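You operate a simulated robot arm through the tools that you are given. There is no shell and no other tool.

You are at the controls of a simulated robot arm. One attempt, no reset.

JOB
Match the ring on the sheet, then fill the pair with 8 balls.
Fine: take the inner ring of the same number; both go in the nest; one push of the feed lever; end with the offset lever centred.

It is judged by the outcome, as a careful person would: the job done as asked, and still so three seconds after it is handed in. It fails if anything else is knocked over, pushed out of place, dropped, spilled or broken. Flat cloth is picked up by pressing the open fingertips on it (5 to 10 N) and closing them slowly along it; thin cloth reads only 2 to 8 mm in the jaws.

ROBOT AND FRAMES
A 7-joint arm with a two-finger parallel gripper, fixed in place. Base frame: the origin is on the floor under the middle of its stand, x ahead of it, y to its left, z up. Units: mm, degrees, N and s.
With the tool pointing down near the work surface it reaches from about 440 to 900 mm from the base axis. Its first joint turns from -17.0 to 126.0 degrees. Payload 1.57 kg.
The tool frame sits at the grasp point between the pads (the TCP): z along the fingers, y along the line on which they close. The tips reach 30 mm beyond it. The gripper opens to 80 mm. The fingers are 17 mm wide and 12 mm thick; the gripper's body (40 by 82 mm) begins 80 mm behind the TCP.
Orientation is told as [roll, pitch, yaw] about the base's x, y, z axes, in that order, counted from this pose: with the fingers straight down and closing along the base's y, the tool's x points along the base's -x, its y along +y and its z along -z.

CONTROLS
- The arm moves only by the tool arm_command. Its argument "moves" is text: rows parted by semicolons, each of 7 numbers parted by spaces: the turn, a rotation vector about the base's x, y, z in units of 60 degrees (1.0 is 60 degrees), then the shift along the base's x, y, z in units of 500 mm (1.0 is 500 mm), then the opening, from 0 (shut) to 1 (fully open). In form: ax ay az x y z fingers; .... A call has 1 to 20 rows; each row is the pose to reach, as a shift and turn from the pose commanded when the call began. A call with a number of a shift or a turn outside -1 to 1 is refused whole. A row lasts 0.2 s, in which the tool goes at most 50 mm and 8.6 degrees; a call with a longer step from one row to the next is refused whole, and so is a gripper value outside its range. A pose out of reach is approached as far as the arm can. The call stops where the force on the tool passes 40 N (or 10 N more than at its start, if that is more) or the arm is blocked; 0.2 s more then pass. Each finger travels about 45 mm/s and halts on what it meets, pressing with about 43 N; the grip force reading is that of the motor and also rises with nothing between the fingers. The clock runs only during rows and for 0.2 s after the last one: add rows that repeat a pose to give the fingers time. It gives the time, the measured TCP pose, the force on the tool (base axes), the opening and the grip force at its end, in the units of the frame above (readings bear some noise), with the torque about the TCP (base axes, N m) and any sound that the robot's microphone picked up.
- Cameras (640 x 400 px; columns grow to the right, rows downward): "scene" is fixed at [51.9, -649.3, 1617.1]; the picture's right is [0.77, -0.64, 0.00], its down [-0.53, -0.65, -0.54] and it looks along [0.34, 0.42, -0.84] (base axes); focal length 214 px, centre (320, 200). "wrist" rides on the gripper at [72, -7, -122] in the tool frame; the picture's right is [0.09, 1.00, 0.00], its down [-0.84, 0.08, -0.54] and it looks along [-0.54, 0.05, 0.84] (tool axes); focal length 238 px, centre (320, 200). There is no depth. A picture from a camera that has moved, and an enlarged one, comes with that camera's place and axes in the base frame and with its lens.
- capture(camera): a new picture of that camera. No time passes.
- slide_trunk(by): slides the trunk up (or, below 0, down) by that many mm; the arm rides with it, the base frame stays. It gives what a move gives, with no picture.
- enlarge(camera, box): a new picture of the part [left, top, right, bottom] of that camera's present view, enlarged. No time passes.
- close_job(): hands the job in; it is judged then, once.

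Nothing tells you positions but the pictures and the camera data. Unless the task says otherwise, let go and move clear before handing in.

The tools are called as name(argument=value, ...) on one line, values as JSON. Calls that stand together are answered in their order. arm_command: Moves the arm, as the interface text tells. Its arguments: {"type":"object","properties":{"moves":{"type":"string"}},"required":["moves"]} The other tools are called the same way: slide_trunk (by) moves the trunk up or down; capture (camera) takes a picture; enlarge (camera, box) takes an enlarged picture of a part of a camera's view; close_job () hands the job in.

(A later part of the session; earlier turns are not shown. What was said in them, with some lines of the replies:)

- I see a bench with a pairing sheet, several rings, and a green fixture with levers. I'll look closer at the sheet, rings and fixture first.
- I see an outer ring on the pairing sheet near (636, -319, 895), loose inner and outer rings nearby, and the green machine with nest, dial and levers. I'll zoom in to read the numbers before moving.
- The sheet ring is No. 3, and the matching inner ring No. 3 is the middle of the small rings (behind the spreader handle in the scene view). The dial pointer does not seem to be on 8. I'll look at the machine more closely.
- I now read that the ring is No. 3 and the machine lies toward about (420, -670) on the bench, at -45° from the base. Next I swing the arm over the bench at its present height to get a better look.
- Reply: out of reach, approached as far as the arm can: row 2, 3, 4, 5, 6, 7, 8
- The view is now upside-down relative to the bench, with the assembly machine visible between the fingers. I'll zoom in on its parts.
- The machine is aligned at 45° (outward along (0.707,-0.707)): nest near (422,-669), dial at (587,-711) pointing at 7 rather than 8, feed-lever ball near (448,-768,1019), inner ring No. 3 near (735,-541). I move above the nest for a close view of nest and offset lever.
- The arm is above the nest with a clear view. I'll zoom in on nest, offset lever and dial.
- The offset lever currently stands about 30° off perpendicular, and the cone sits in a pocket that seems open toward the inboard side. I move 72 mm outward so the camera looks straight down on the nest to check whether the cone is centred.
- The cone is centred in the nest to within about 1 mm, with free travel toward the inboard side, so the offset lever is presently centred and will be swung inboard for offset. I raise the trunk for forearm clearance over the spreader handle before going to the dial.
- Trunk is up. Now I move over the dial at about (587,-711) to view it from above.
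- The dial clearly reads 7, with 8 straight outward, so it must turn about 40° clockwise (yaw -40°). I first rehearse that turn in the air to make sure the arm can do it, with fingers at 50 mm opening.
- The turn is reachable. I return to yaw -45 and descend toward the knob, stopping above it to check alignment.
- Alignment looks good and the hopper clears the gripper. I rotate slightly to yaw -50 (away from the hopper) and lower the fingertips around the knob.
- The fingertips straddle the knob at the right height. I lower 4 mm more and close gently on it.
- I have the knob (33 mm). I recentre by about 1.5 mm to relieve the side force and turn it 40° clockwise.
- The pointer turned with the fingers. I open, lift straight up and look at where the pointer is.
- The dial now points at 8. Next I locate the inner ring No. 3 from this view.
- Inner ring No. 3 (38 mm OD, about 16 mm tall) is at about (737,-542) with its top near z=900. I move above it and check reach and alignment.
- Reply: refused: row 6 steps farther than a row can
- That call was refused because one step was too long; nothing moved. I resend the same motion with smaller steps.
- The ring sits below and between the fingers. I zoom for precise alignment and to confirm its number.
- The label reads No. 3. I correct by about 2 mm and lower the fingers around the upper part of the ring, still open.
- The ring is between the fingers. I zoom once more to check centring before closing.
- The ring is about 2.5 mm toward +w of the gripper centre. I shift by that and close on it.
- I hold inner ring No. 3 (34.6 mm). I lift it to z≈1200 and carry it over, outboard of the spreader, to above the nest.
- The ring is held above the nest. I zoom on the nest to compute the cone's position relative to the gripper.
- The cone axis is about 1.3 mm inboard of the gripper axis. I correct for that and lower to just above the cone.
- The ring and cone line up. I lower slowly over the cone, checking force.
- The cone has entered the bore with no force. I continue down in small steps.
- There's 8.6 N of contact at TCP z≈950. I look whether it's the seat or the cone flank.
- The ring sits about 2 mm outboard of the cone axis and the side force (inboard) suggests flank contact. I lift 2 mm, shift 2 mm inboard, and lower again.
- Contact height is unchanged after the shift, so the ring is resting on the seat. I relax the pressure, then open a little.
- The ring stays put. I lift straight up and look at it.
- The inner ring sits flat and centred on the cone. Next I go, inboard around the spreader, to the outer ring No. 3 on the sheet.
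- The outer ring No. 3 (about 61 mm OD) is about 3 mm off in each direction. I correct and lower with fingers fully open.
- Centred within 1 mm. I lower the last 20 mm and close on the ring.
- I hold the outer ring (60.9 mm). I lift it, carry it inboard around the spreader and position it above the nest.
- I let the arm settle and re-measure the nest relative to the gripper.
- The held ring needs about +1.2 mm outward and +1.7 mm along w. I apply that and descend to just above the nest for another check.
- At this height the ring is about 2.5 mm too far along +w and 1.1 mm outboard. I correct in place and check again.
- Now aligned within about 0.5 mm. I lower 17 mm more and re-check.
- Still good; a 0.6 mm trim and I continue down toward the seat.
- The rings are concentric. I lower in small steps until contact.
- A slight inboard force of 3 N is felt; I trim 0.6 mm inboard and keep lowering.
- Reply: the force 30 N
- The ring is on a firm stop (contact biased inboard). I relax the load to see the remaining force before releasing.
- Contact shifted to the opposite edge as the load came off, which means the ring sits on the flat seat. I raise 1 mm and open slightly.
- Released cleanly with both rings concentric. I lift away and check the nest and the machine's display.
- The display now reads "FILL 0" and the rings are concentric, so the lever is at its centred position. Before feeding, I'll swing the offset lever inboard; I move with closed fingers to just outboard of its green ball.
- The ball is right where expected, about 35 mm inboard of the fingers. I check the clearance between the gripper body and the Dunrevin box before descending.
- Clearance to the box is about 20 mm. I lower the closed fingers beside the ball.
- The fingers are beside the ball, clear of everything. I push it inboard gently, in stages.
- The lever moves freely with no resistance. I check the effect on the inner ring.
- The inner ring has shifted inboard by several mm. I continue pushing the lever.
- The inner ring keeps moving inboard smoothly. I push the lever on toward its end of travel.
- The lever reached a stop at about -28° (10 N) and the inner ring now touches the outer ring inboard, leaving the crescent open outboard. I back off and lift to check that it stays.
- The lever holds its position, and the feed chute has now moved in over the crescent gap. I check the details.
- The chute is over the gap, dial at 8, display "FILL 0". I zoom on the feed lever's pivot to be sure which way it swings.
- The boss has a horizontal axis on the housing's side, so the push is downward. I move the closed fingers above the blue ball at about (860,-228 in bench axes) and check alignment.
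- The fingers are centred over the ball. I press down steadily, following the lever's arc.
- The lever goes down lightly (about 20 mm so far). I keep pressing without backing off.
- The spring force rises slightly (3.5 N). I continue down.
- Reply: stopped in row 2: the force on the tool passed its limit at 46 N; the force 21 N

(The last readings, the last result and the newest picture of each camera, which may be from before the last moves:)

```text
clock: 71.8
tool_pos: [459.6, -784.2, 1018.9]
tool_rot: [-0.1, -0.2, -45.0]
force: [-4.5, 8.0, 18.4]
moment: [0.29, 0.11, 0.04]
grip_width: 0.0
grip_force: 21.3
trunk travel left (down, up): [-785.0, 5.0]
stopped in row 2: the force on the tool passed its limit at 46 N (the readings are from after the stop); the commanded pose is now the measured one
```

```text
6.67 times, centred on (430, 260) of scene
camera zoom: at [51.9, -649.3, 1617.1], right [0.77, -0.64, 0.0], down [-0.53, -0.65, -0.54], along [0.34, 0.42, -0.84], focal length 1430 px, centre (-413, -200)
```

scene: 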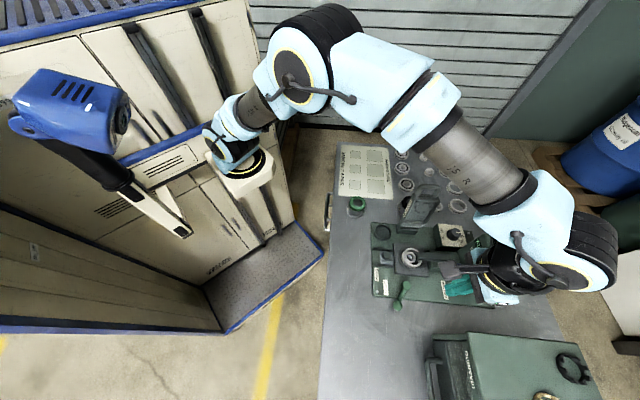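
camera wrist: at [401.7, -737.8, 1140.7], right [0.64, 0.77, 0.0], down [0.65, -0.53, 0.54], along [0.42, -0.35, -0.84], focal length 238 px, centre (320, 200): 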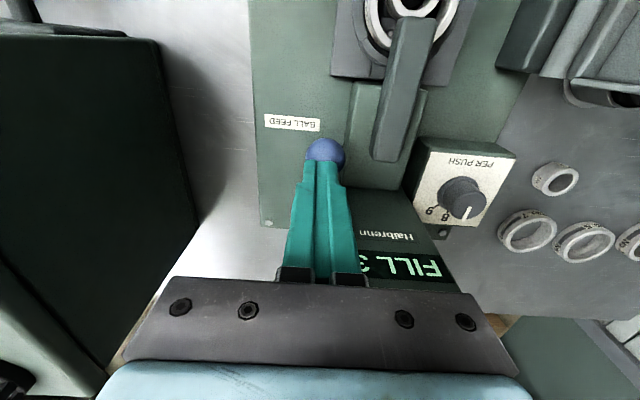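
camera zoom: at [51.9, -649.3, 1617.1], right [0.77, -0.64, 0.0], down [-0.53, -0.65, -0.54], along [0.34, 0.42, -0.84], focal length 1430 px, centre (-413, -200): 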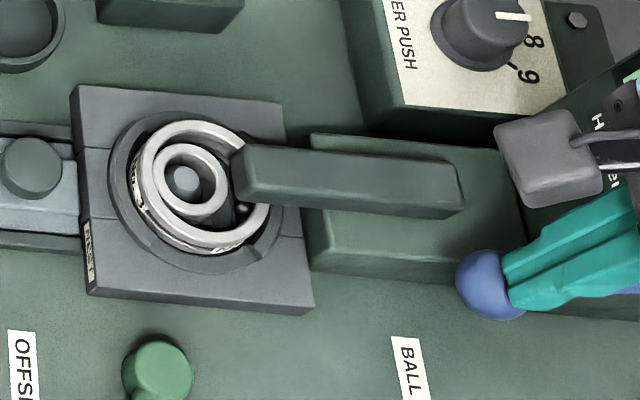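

The lever hit its bottom stop and the counter is running ("FILL 3" so far). I hold the lever down still while the balls feed.

arm_command(moves="0 0 0 0 0 0 0; 0 0 0 0 0 0 0; 0 0 0 0 0 0 0; 0 0 0 0 0 0 0; 0 0 0 0 0 0 0; 0 0 0 0 0 0 0")

enlarge(camera="wrist", box=[340, 0, 480, 300])

enlarge(camera="scene", box=[396, 236, 436, 276])

```text
clock: 73.2
tool_pos: [457.9, -783.8, 1017.5]
tool_rot: [-0.1, -0.2, -44.9]
force: [-1.3, 0.6, 32.8]
moment: [0.16, 0.04, 0.0]
grip_width: 0.0
grip_force: 21.1
trunk travel left (down, up): [-785.0, 5.0]
```

```text
1.33 times, centred on (410, 150) of wrist
camera zoom: at [401.7, -737.9, 1140.1], right [0.64, 0.77, 0.0], down [0.65, -0.53, 0.55], along [0.42, -0.35, -0.84], focal length 318 px, centre (200, 267)
```

zoom: 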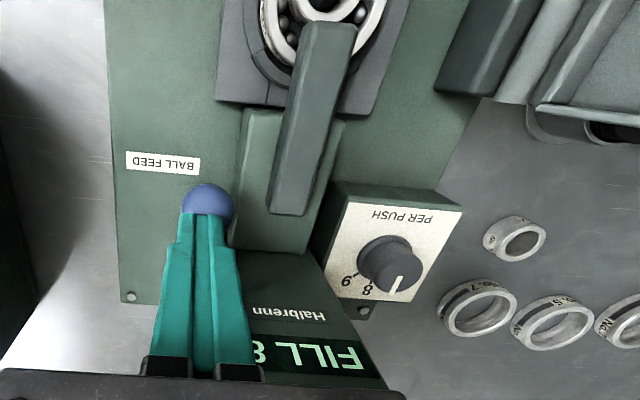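

```text
10.00 times, centred on (416, 256) of scene
camera zoom: at [51.9, -649.3, 1617.1], right [0.77, -0.64, 0.0], down [-0.53, -0.65, -0.54], along [0.34, 0.42, -0.84], focal length 2145 px, centre (-640, -360)
```

zoom: 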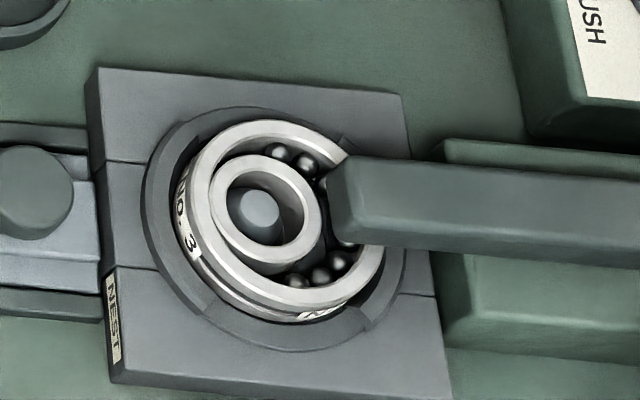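

The display reads FILL 8 and balls fill the crescent. I release the lever by rising smoothly.

arm_command(moves="0 0 0 0 0 0.01 0; 0 0 0 -0.003 0.003 0.03 0; 0 0 0 -0.006 0.006 0.06 0; 0 0 0 -0.009 0.009 0.1 0; 0 0 0 -0.012 0.012 0.15 0; 0 0 0 -0.015 0.015 0.21 0; 0 0 0 -0.015 0.015 0.28 0; 0 0 0 -0.015 0.015 0.34 0; 0 0 0 -0.015 0.015 0.34 0; 0 0 0 -0.015 0.015 0.34 0")

capture(camera="wrist")

enlarge(camera="wrist", box=[300, 0, 440, 270])

enlarge(camera="scene", box=[400, 210, 560, 310])

```text
clock: 75.4
tool_pos: [450.7, -778.7, 1186.1]
tool_rot: [-0.1, 0.0, -45.1]
force: [0.4, -0.2, -0.1]
moment: [0.04, -0.01, 0.01]
grip_width: 0.0
grip_force: 21.0
trunk travel left (down, up): [-785.0, 5.0]
```

```text
taken
camera wrist: at [394.6, -732.3, 1308.9], right [0.64, 0.77, 0.0], down [0.65, -0.54, 0.54], along [0.42, -0.35, -0.84], focal length 238 px, centre (320, 200)
```

wrist: 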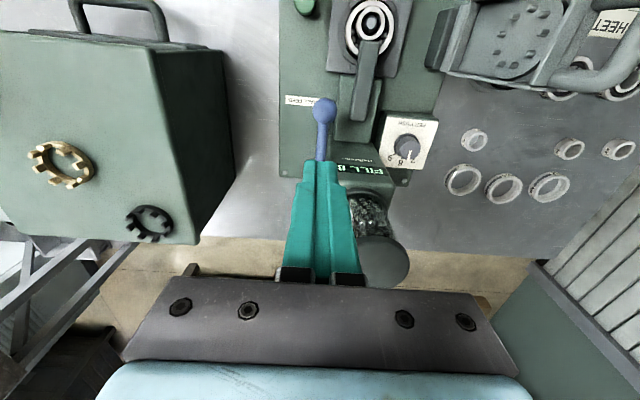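

```text
1.48 times, centred on (370, 135) of wrist
camera zoom: at [394.6, -732.3, 1308.9], right [0.64, 0.77, 0.0], down [0.65, -0.54, 0.54], along [0.42, -0.35, -0.84], focal length 353 px, centre (246, 296)
```

zoom: 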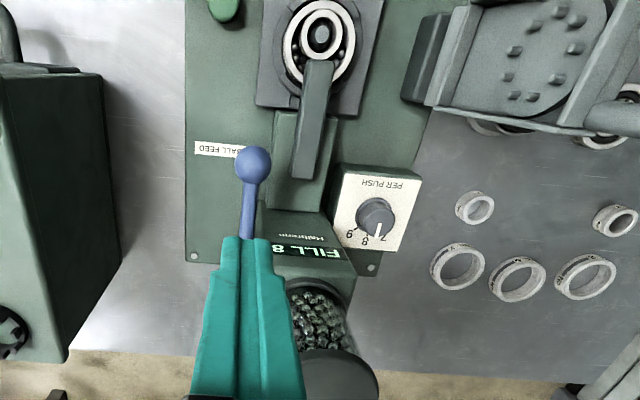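

```text
4.00 times, centred on (480, 260) of scene
camera zoom: at [51.9, -649.3, 1617.1], right [0.77, -0.64, 0.0], down [-0.53, -0.65, -0.54], along [0.34, 0.42, -0.84], focal length 858 px, centre (-320, -40)
```

zoom: 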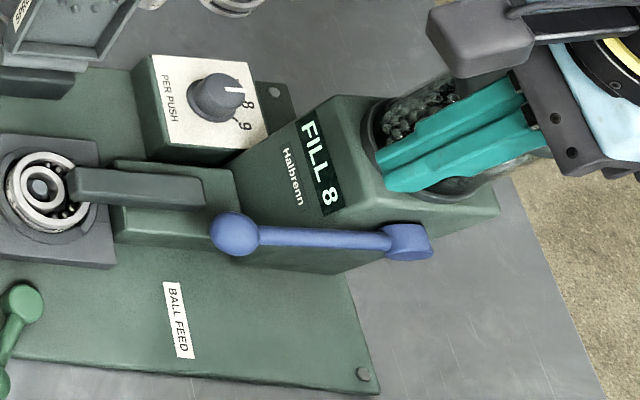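

FILL 8 and the lever sprang back. Now I go to the inboard side of the green offset lever to swing it back to centre.

arm_command(moves="0 0 0 -0.0779 0.0292 0 0; 0 0 0 -0.1558 0.0584 0 0; 0 0 0 -0.2336 0.0876 0 0; 0 0 0 -0.3115 0.1168 0 0; 0 0 0 -0.3894 0.146 0 0; 0 0 0 -0.3894 0.146 -0.09 0; 0 0 0 -0.3894 0.146 -0.18 0; 0 0 0 -0.3894 0.146 -0.27 0; 0 0 0 -0.3894 0.146 -0.36 0; 0 0 0 -0.3894 0.146 -0.36 0; 0 0 0 -0.3894 0.146 -0.36 0")

capture(camera="wrist")

enlarge(camera="scene", box=[370, 230, 490, 330])

```text
clock: 77.8
tool_pos: [256.9, -706.6, 1006.8]
tool_rot: [-0.1, 0.0, -44.9]
force: [0.2, 0.4, 0.0]
moment: [0.01, -0.02, 0.04]
grip_width: 0.0
grip_force: 20.7
trunk travel left (down, up): [-785.0, 5.0]
```

```text
taken
camera wrist: at [200.5, -660.1, 1129.0], right [0.64, 0.77, 0.0], down [0.65, -0.54, 0.54], along [0.42, -0.35, -0.84], focal length 238 px, centre (320, 200)
```

wrist: 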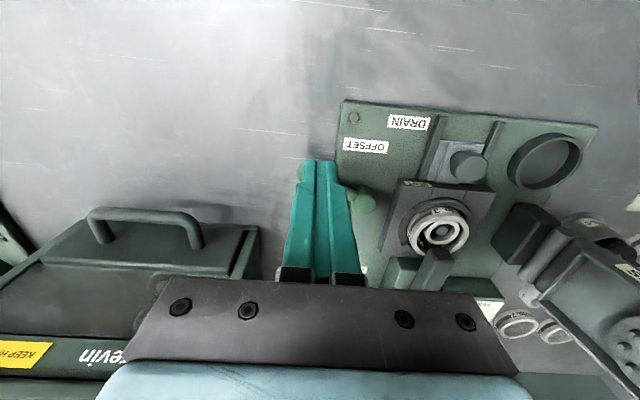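

```text
4.00 times, centred on (430, 280) of scene
camera zoom: at [51.9, -649.3, 1617.1], right [0.77, -0.64, 0.0], down [-0.53, -0.65, -0.54], along [0.34, 0.42, -0.84], focal length 858 px, centre (-120, -120)
```

zoom: 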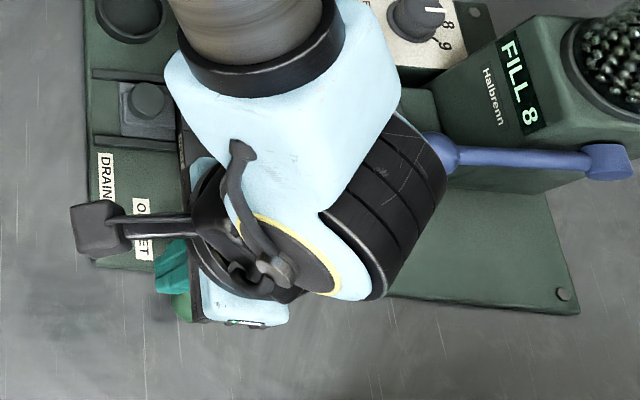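

I'm just inboard of the ball. I lower the closed fingers next to it.

arm_command(moves="0 0 0 0 0 -0.05 0; 0 0 0 0 0 -0.1 0; 0 0 0 0 0 -0.128 0; 0 0 0 0 0 -0.128 0")

capture(camera="wrist")

enlarge(camera="scene", box=[370, 240, 470, 320])

```text
clock: 78.8
tool_pos: [254.4, -703.8, 942.8]
tool_rot: [-0.2, -0.1, -45.0]
force: [0.6, -0.2, -0.1]
moment: [0.01, 0.0, 0.03]
grip_width: 0.0
grip_force: 21.2
trunk travel left (down, up): [-785.0, 5.0]
```

```text
taken
camera wrist: at [198.7, -658.7, 1065.2], right [0.64, 0.77, 0.0], down [0.65, -0.54, 0.54], along [0.42, -0.35, -0.84], focal length 238 px, centre (320, 200)
```

wrist: 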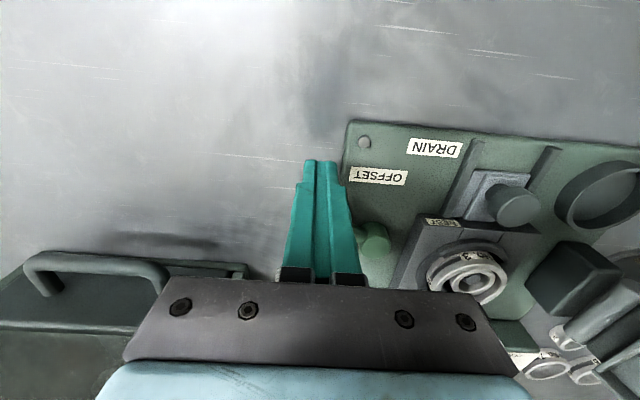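

```text
5.00 times, centred on (420, 280) of scene
camera zoom: at [51.9, -649.3, 1617.1], right [0.77, -0.64, 0.0], down [-0.53, -0.65, -0.54], along [0.34, 0.42, -0.84], focal length 1072 px, centre (-180, -200)
```

zoom: 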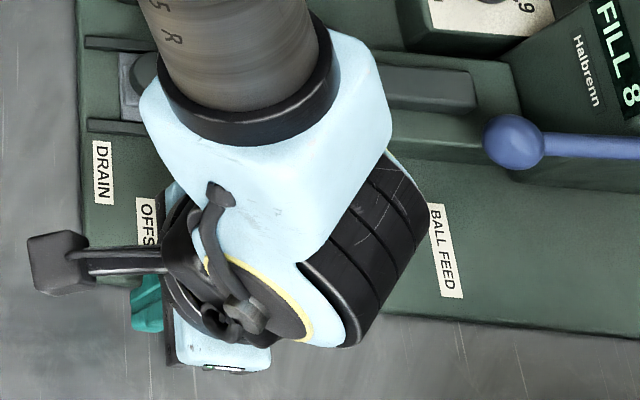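

The fingers are in place with no contact. I push the ball outward in stages, following its arc.

arm_command(moves="0 0 0 0.0141 -0.0141 0 0; 0 0 0 0.0226 -0.0283 0 0; 0 0 0 0.0311 -0.0453 0 0; 0 0 0 0.041 -0.0608 0 0")

capture(camera="wrist")

enlarge(camera="wrist", box=[290, 130, 540, 300])

```text
clock: 79.8
tool_pos: [277.7, -736.7, 941.4]
tool_rot: [-0.1, -0.2, -45.0]
force: [-0.4, -0.2, -0.6]
moment: [0.01, -0.03, 0.02]
grip_width: 0.0
grip_force: 21.4
trunk travel left (down, up): [-785.0, 5.0]
```

```text
taken
camera wrist: at [220.1, -689.0, 1063.8], right [0.64, 0.77, 0.0], down [0.65, -0.54, 0.54], along [0.42, -0.35, -0.84], focal length 238 px, centre (320, 200)
```

wrist: 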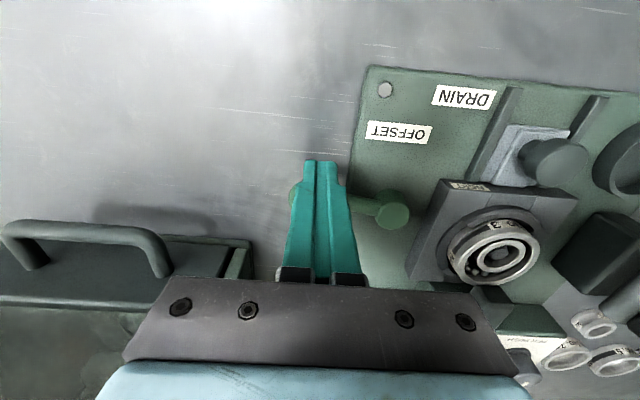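

```text
2.35 times, centred on (415, 215) of wrist
camera zoom: at [220.1, -689.0, 1063.8], right [0.64, 0.77, 0.0], down [0.65, -0.54, 0.54], along [0.42, -0.35, -0.84], focal length 561 px, centre (96, 165)
```

zoom: 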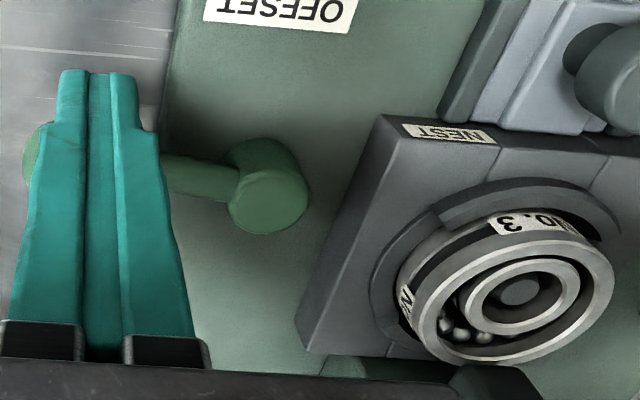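

The lever follows with negligible force and the balls stay in. I continue.

arm_command(moves="0 0 0 0.0113 -0.0142 0 0; 0 0 0 0.0255 -0.0255 0 0; 0 0 0 0.041 -0.0354 0 0; 0 0 0 0.0566 -0.0424 0 0; 0 0 0 0.0566 -0.0424 0 0")

capture(camera="wrist")

enlarge(camera="wrist", box=[290, 100, 600, 280])

```text
clock: 81.0
tool_pos: [303.7, -756.8, 940.3]
tool_rot: [-0.1, 0.1, -45.0]
force: [-0.7, -0.6, 0.2]
moment: [0.0, 0.02, -0.02]
grip_width: 0.0
grip_force: 20.9
trunk travel left (down, up): [-785.0, 5.0]
```

```text
taken
camera wrist: at [248.5, -710.4, 1062.8], right [0.64, 0.77, 0.0], down [0.65, -0.54, 0.54], along [0.42, -0.35, -0.84], focal length 238 px, centre (320, 200)
```

wrist: 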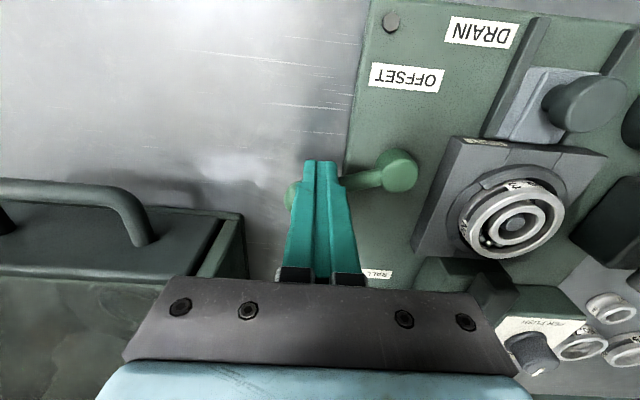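

```text
2.06 times, centred on (445, 190) of wrist
camera zoom: at [248.5, -710.4, 1062.8], right [0.64, 0.77, 0.0], down [0.65, -0.54, 0.54], along [0.42, -0.35, -0.84], focal length 492 px, centre (62, 221)
```

zoom: 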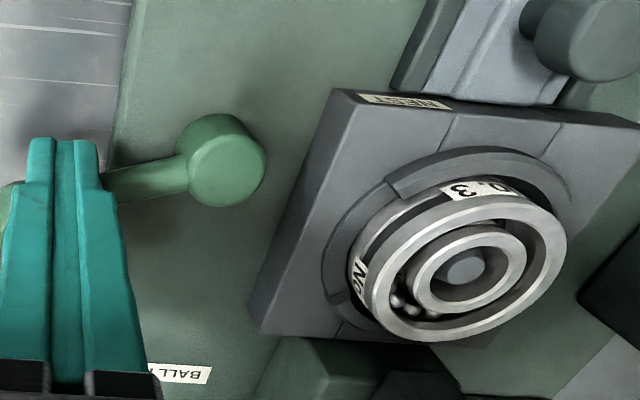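

Nearly there (about +22°). I finish the last few millimetres slowly up to the original centred position.

arm_command(moves="0 0 0 0.005 -0.0035 0 0; 0 0 0 0.0099 -0.0071 0 0; 0 0 0 0.0148 -0.0106 0 0; 0 0 0 0.0148 -0.0106 0 0")

capture(camera="wrist")

enlarge(camera="scene", box=[370, 230, 490, 330])

```text
clock: 82.0
tool_pos: [312.7, -761.0, 941.5]
tool_rot: [-0.2, 0.0, -45.0]
force: [-0.4, 1.3, -0.4]
moment: [-0.02, -0.03, -0.04]
grip_width: 0.1
grip_force: 21.2
trunk travel left (down, up): [-785.0, 5.0]
```

```text
taken
camera wrist: at [256.6, -715.1, 1063.7], right [0.64, 0.77, 0.0], down [0.65, -0.54, 0.54], along [0.42, -0.35, -0.84], focal length 238 px, centre (320, 200)
```

wrist: 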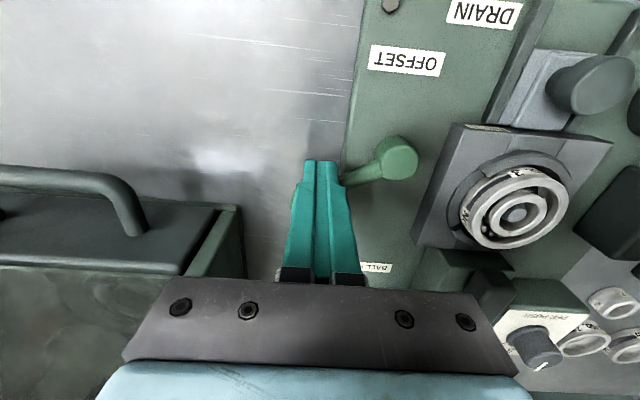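

```text
4.00 times, centred on (430, 280) of scene
camera zoom: at [51.9, -649.3, 1617.1], right [0.77, -0.64, 0.0], down [-0.53, -0.65, -0.54], along [0.34, 0.42, -0.84], focal length 858 px, centre (-120, -120)
```

zoom: 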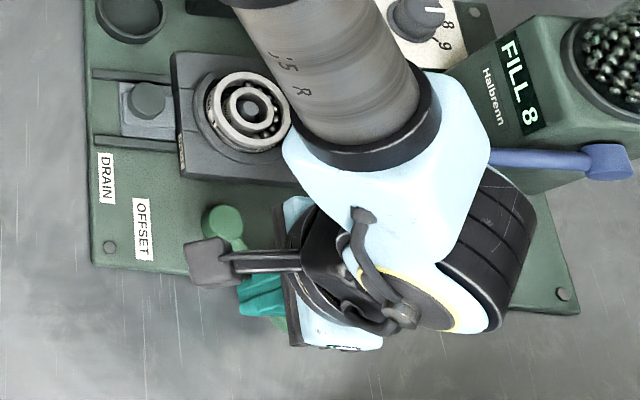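

The lever should be back at its original angle. I back off and lift to compare it with the starting position.

arm_command(moves="0 0 0 -0.0141 0.0141 0 0; 0 0 0 -0.0283 0.0283 0 0; 0 0 0 -0.0283 0.0283 0.08 0; 0 0 0 -0.0283 0.0283 0.17 0; 0 0 0 -0.0283 0.0283 0.26 0; 0 0 0 -0.0283 0.0283 0.35 0; 0 0 0 -0.0283 0.0283 0.44 0; 0 0 0 -0.0283 0.0283 0.52 0; 0 0 0 -0.0283 0.0283 0.52 0")

capture(camera="wrist")

enlarge(camera="scene", box=[370, 270, 450, 320])

enlarge(camera="scene", box=[396, 236, 436, 276])

```text
clock: 84.0
tool_pos: [298.6, -746.9, 1202.4]
tool_rot: [-0.1, 0.0, -45.0]
force: [0.0, 0.5, -0.6]
moment: [0.02, 0.02, -0.02]
grip_width: 0.1
grip_force: 21.0
trunk travel left (down, up): [-785.0, 5.0]
```

```text
taken
camera wrist: at [242.6, -701.7, 1323.6], right [0.64, 0.77, 0.0], down [0.65, -0.54, 0.54], along [0.42, -0.35, -0.84], focal length 238 px, centre (320, 200)
```

wrist: 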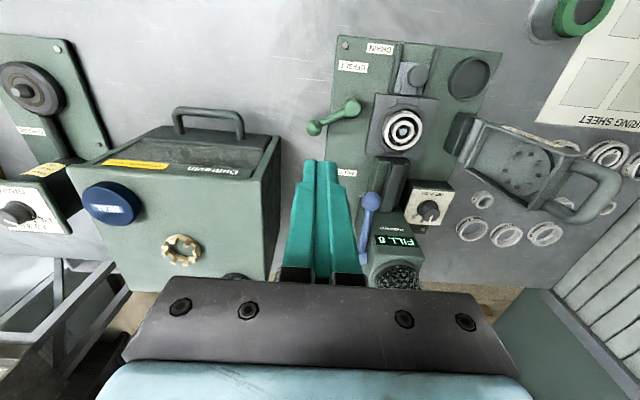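

```text
8.00 times, centred on (410, 295) of scene
camera zoom: at [51.9, -649.3, 1617.1], right [0.77, -0.64, 0.0], down [-0.53, -0.65, -0.54], along [0.34, 0.42, -0.84], focal length 1716 px, centre (-400, -560)
```

zoom: 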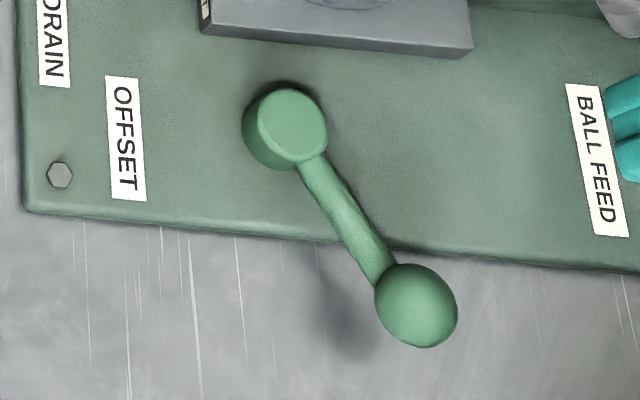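

```text
10.00 times, centred on (416, 256) of scene
camera zoom: at [51.9, -649.3, 1617.1], right [0.77, -0.64, 0.0], down [-0.53, -0.65, -0.54], along [0.34, 0.42, -0.84], focal length 2145 px, centre (-640, -360)
```

zoom: 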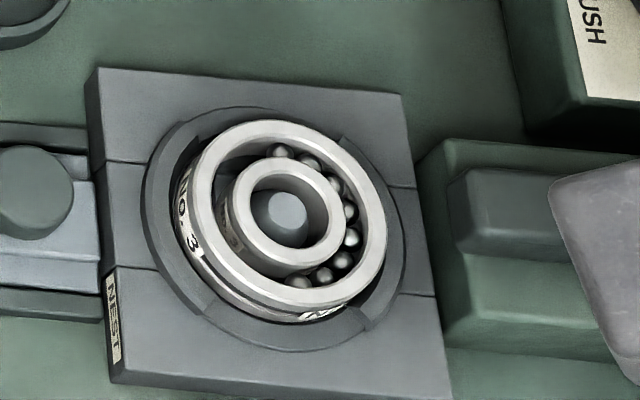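

The lever is back exactly where it started, the inner ring is centred and eight balls are visible. I take a final look at the display and overall scene.

enlarge(camera="wrist", box=[300, 90, 470, 290])

enlarge(camera="wrist", box=[375, 100, 430, 150])

capture(camera="scene")

```text
2.00 times, centred on (385, 190) of wrist
camera zoom: at [242.6, -701.7, 1323.6], right [0.64, 0.77, 0.0], down [0.65, -0.54, 0.54], along [0.42, -0.35, -0.84], focal length 477 px, centre (190, 220)
```

zoom: 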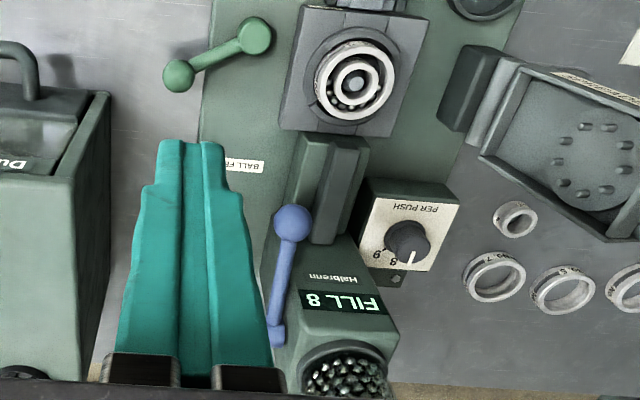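

```text
8.00 times, centred on (402, 125) of wrist
camera zoom: at [242.6, -701.7, 1323.6], right [0.64, 0.77, 0.0], down [0.65, -0.54, 0.54], along [0.42, -0.35, -0.84], focal length 1907 px, centre (-340, 800)
```

zoom: 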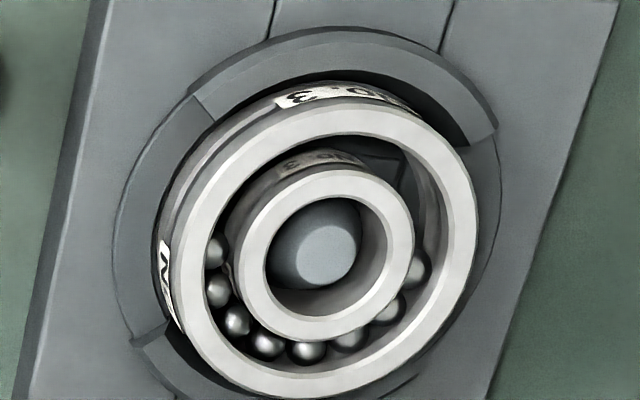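

```text
taken
```

scene: 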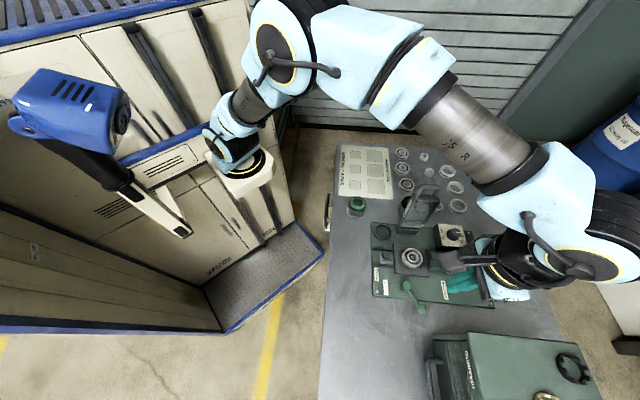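

The No. 3 pair sits in the nest with 8 balls (FILL 8). The offset lever is centred, the dial is on 8, the feed lever is back up, and nothing else looks disturbed. The arm is clear, so I hand in.

close_job()

```text
The job is handed in.
```

The job is handed in: the No. 3 pair is in the nest and filled with 8 balls. I have no verdict back yet.

- **Rings:** the ring on the sheet was No. 3, so I took the inner ring No. 3. I set it on the nest's cone first, then placed the outer ring around it.
- **Dial:** PER PUSH was on 7, so I turned it to 8 before feeding.
- **Feed:** I swung the offset lever to offset, then gave the feed lever one push, holding it down until the counter finished. The display reads FILL 8, and I counted 8 balls in the pair.
- **Offset lever:** it is back in the position it started in, with the two rings concentric. I took that starting position as centred because the cone and inner ring sat in the middle of the nest there.

The last pictures show nothing else moved, dropped or spilled, and the arm was lifted clear before hand-in.
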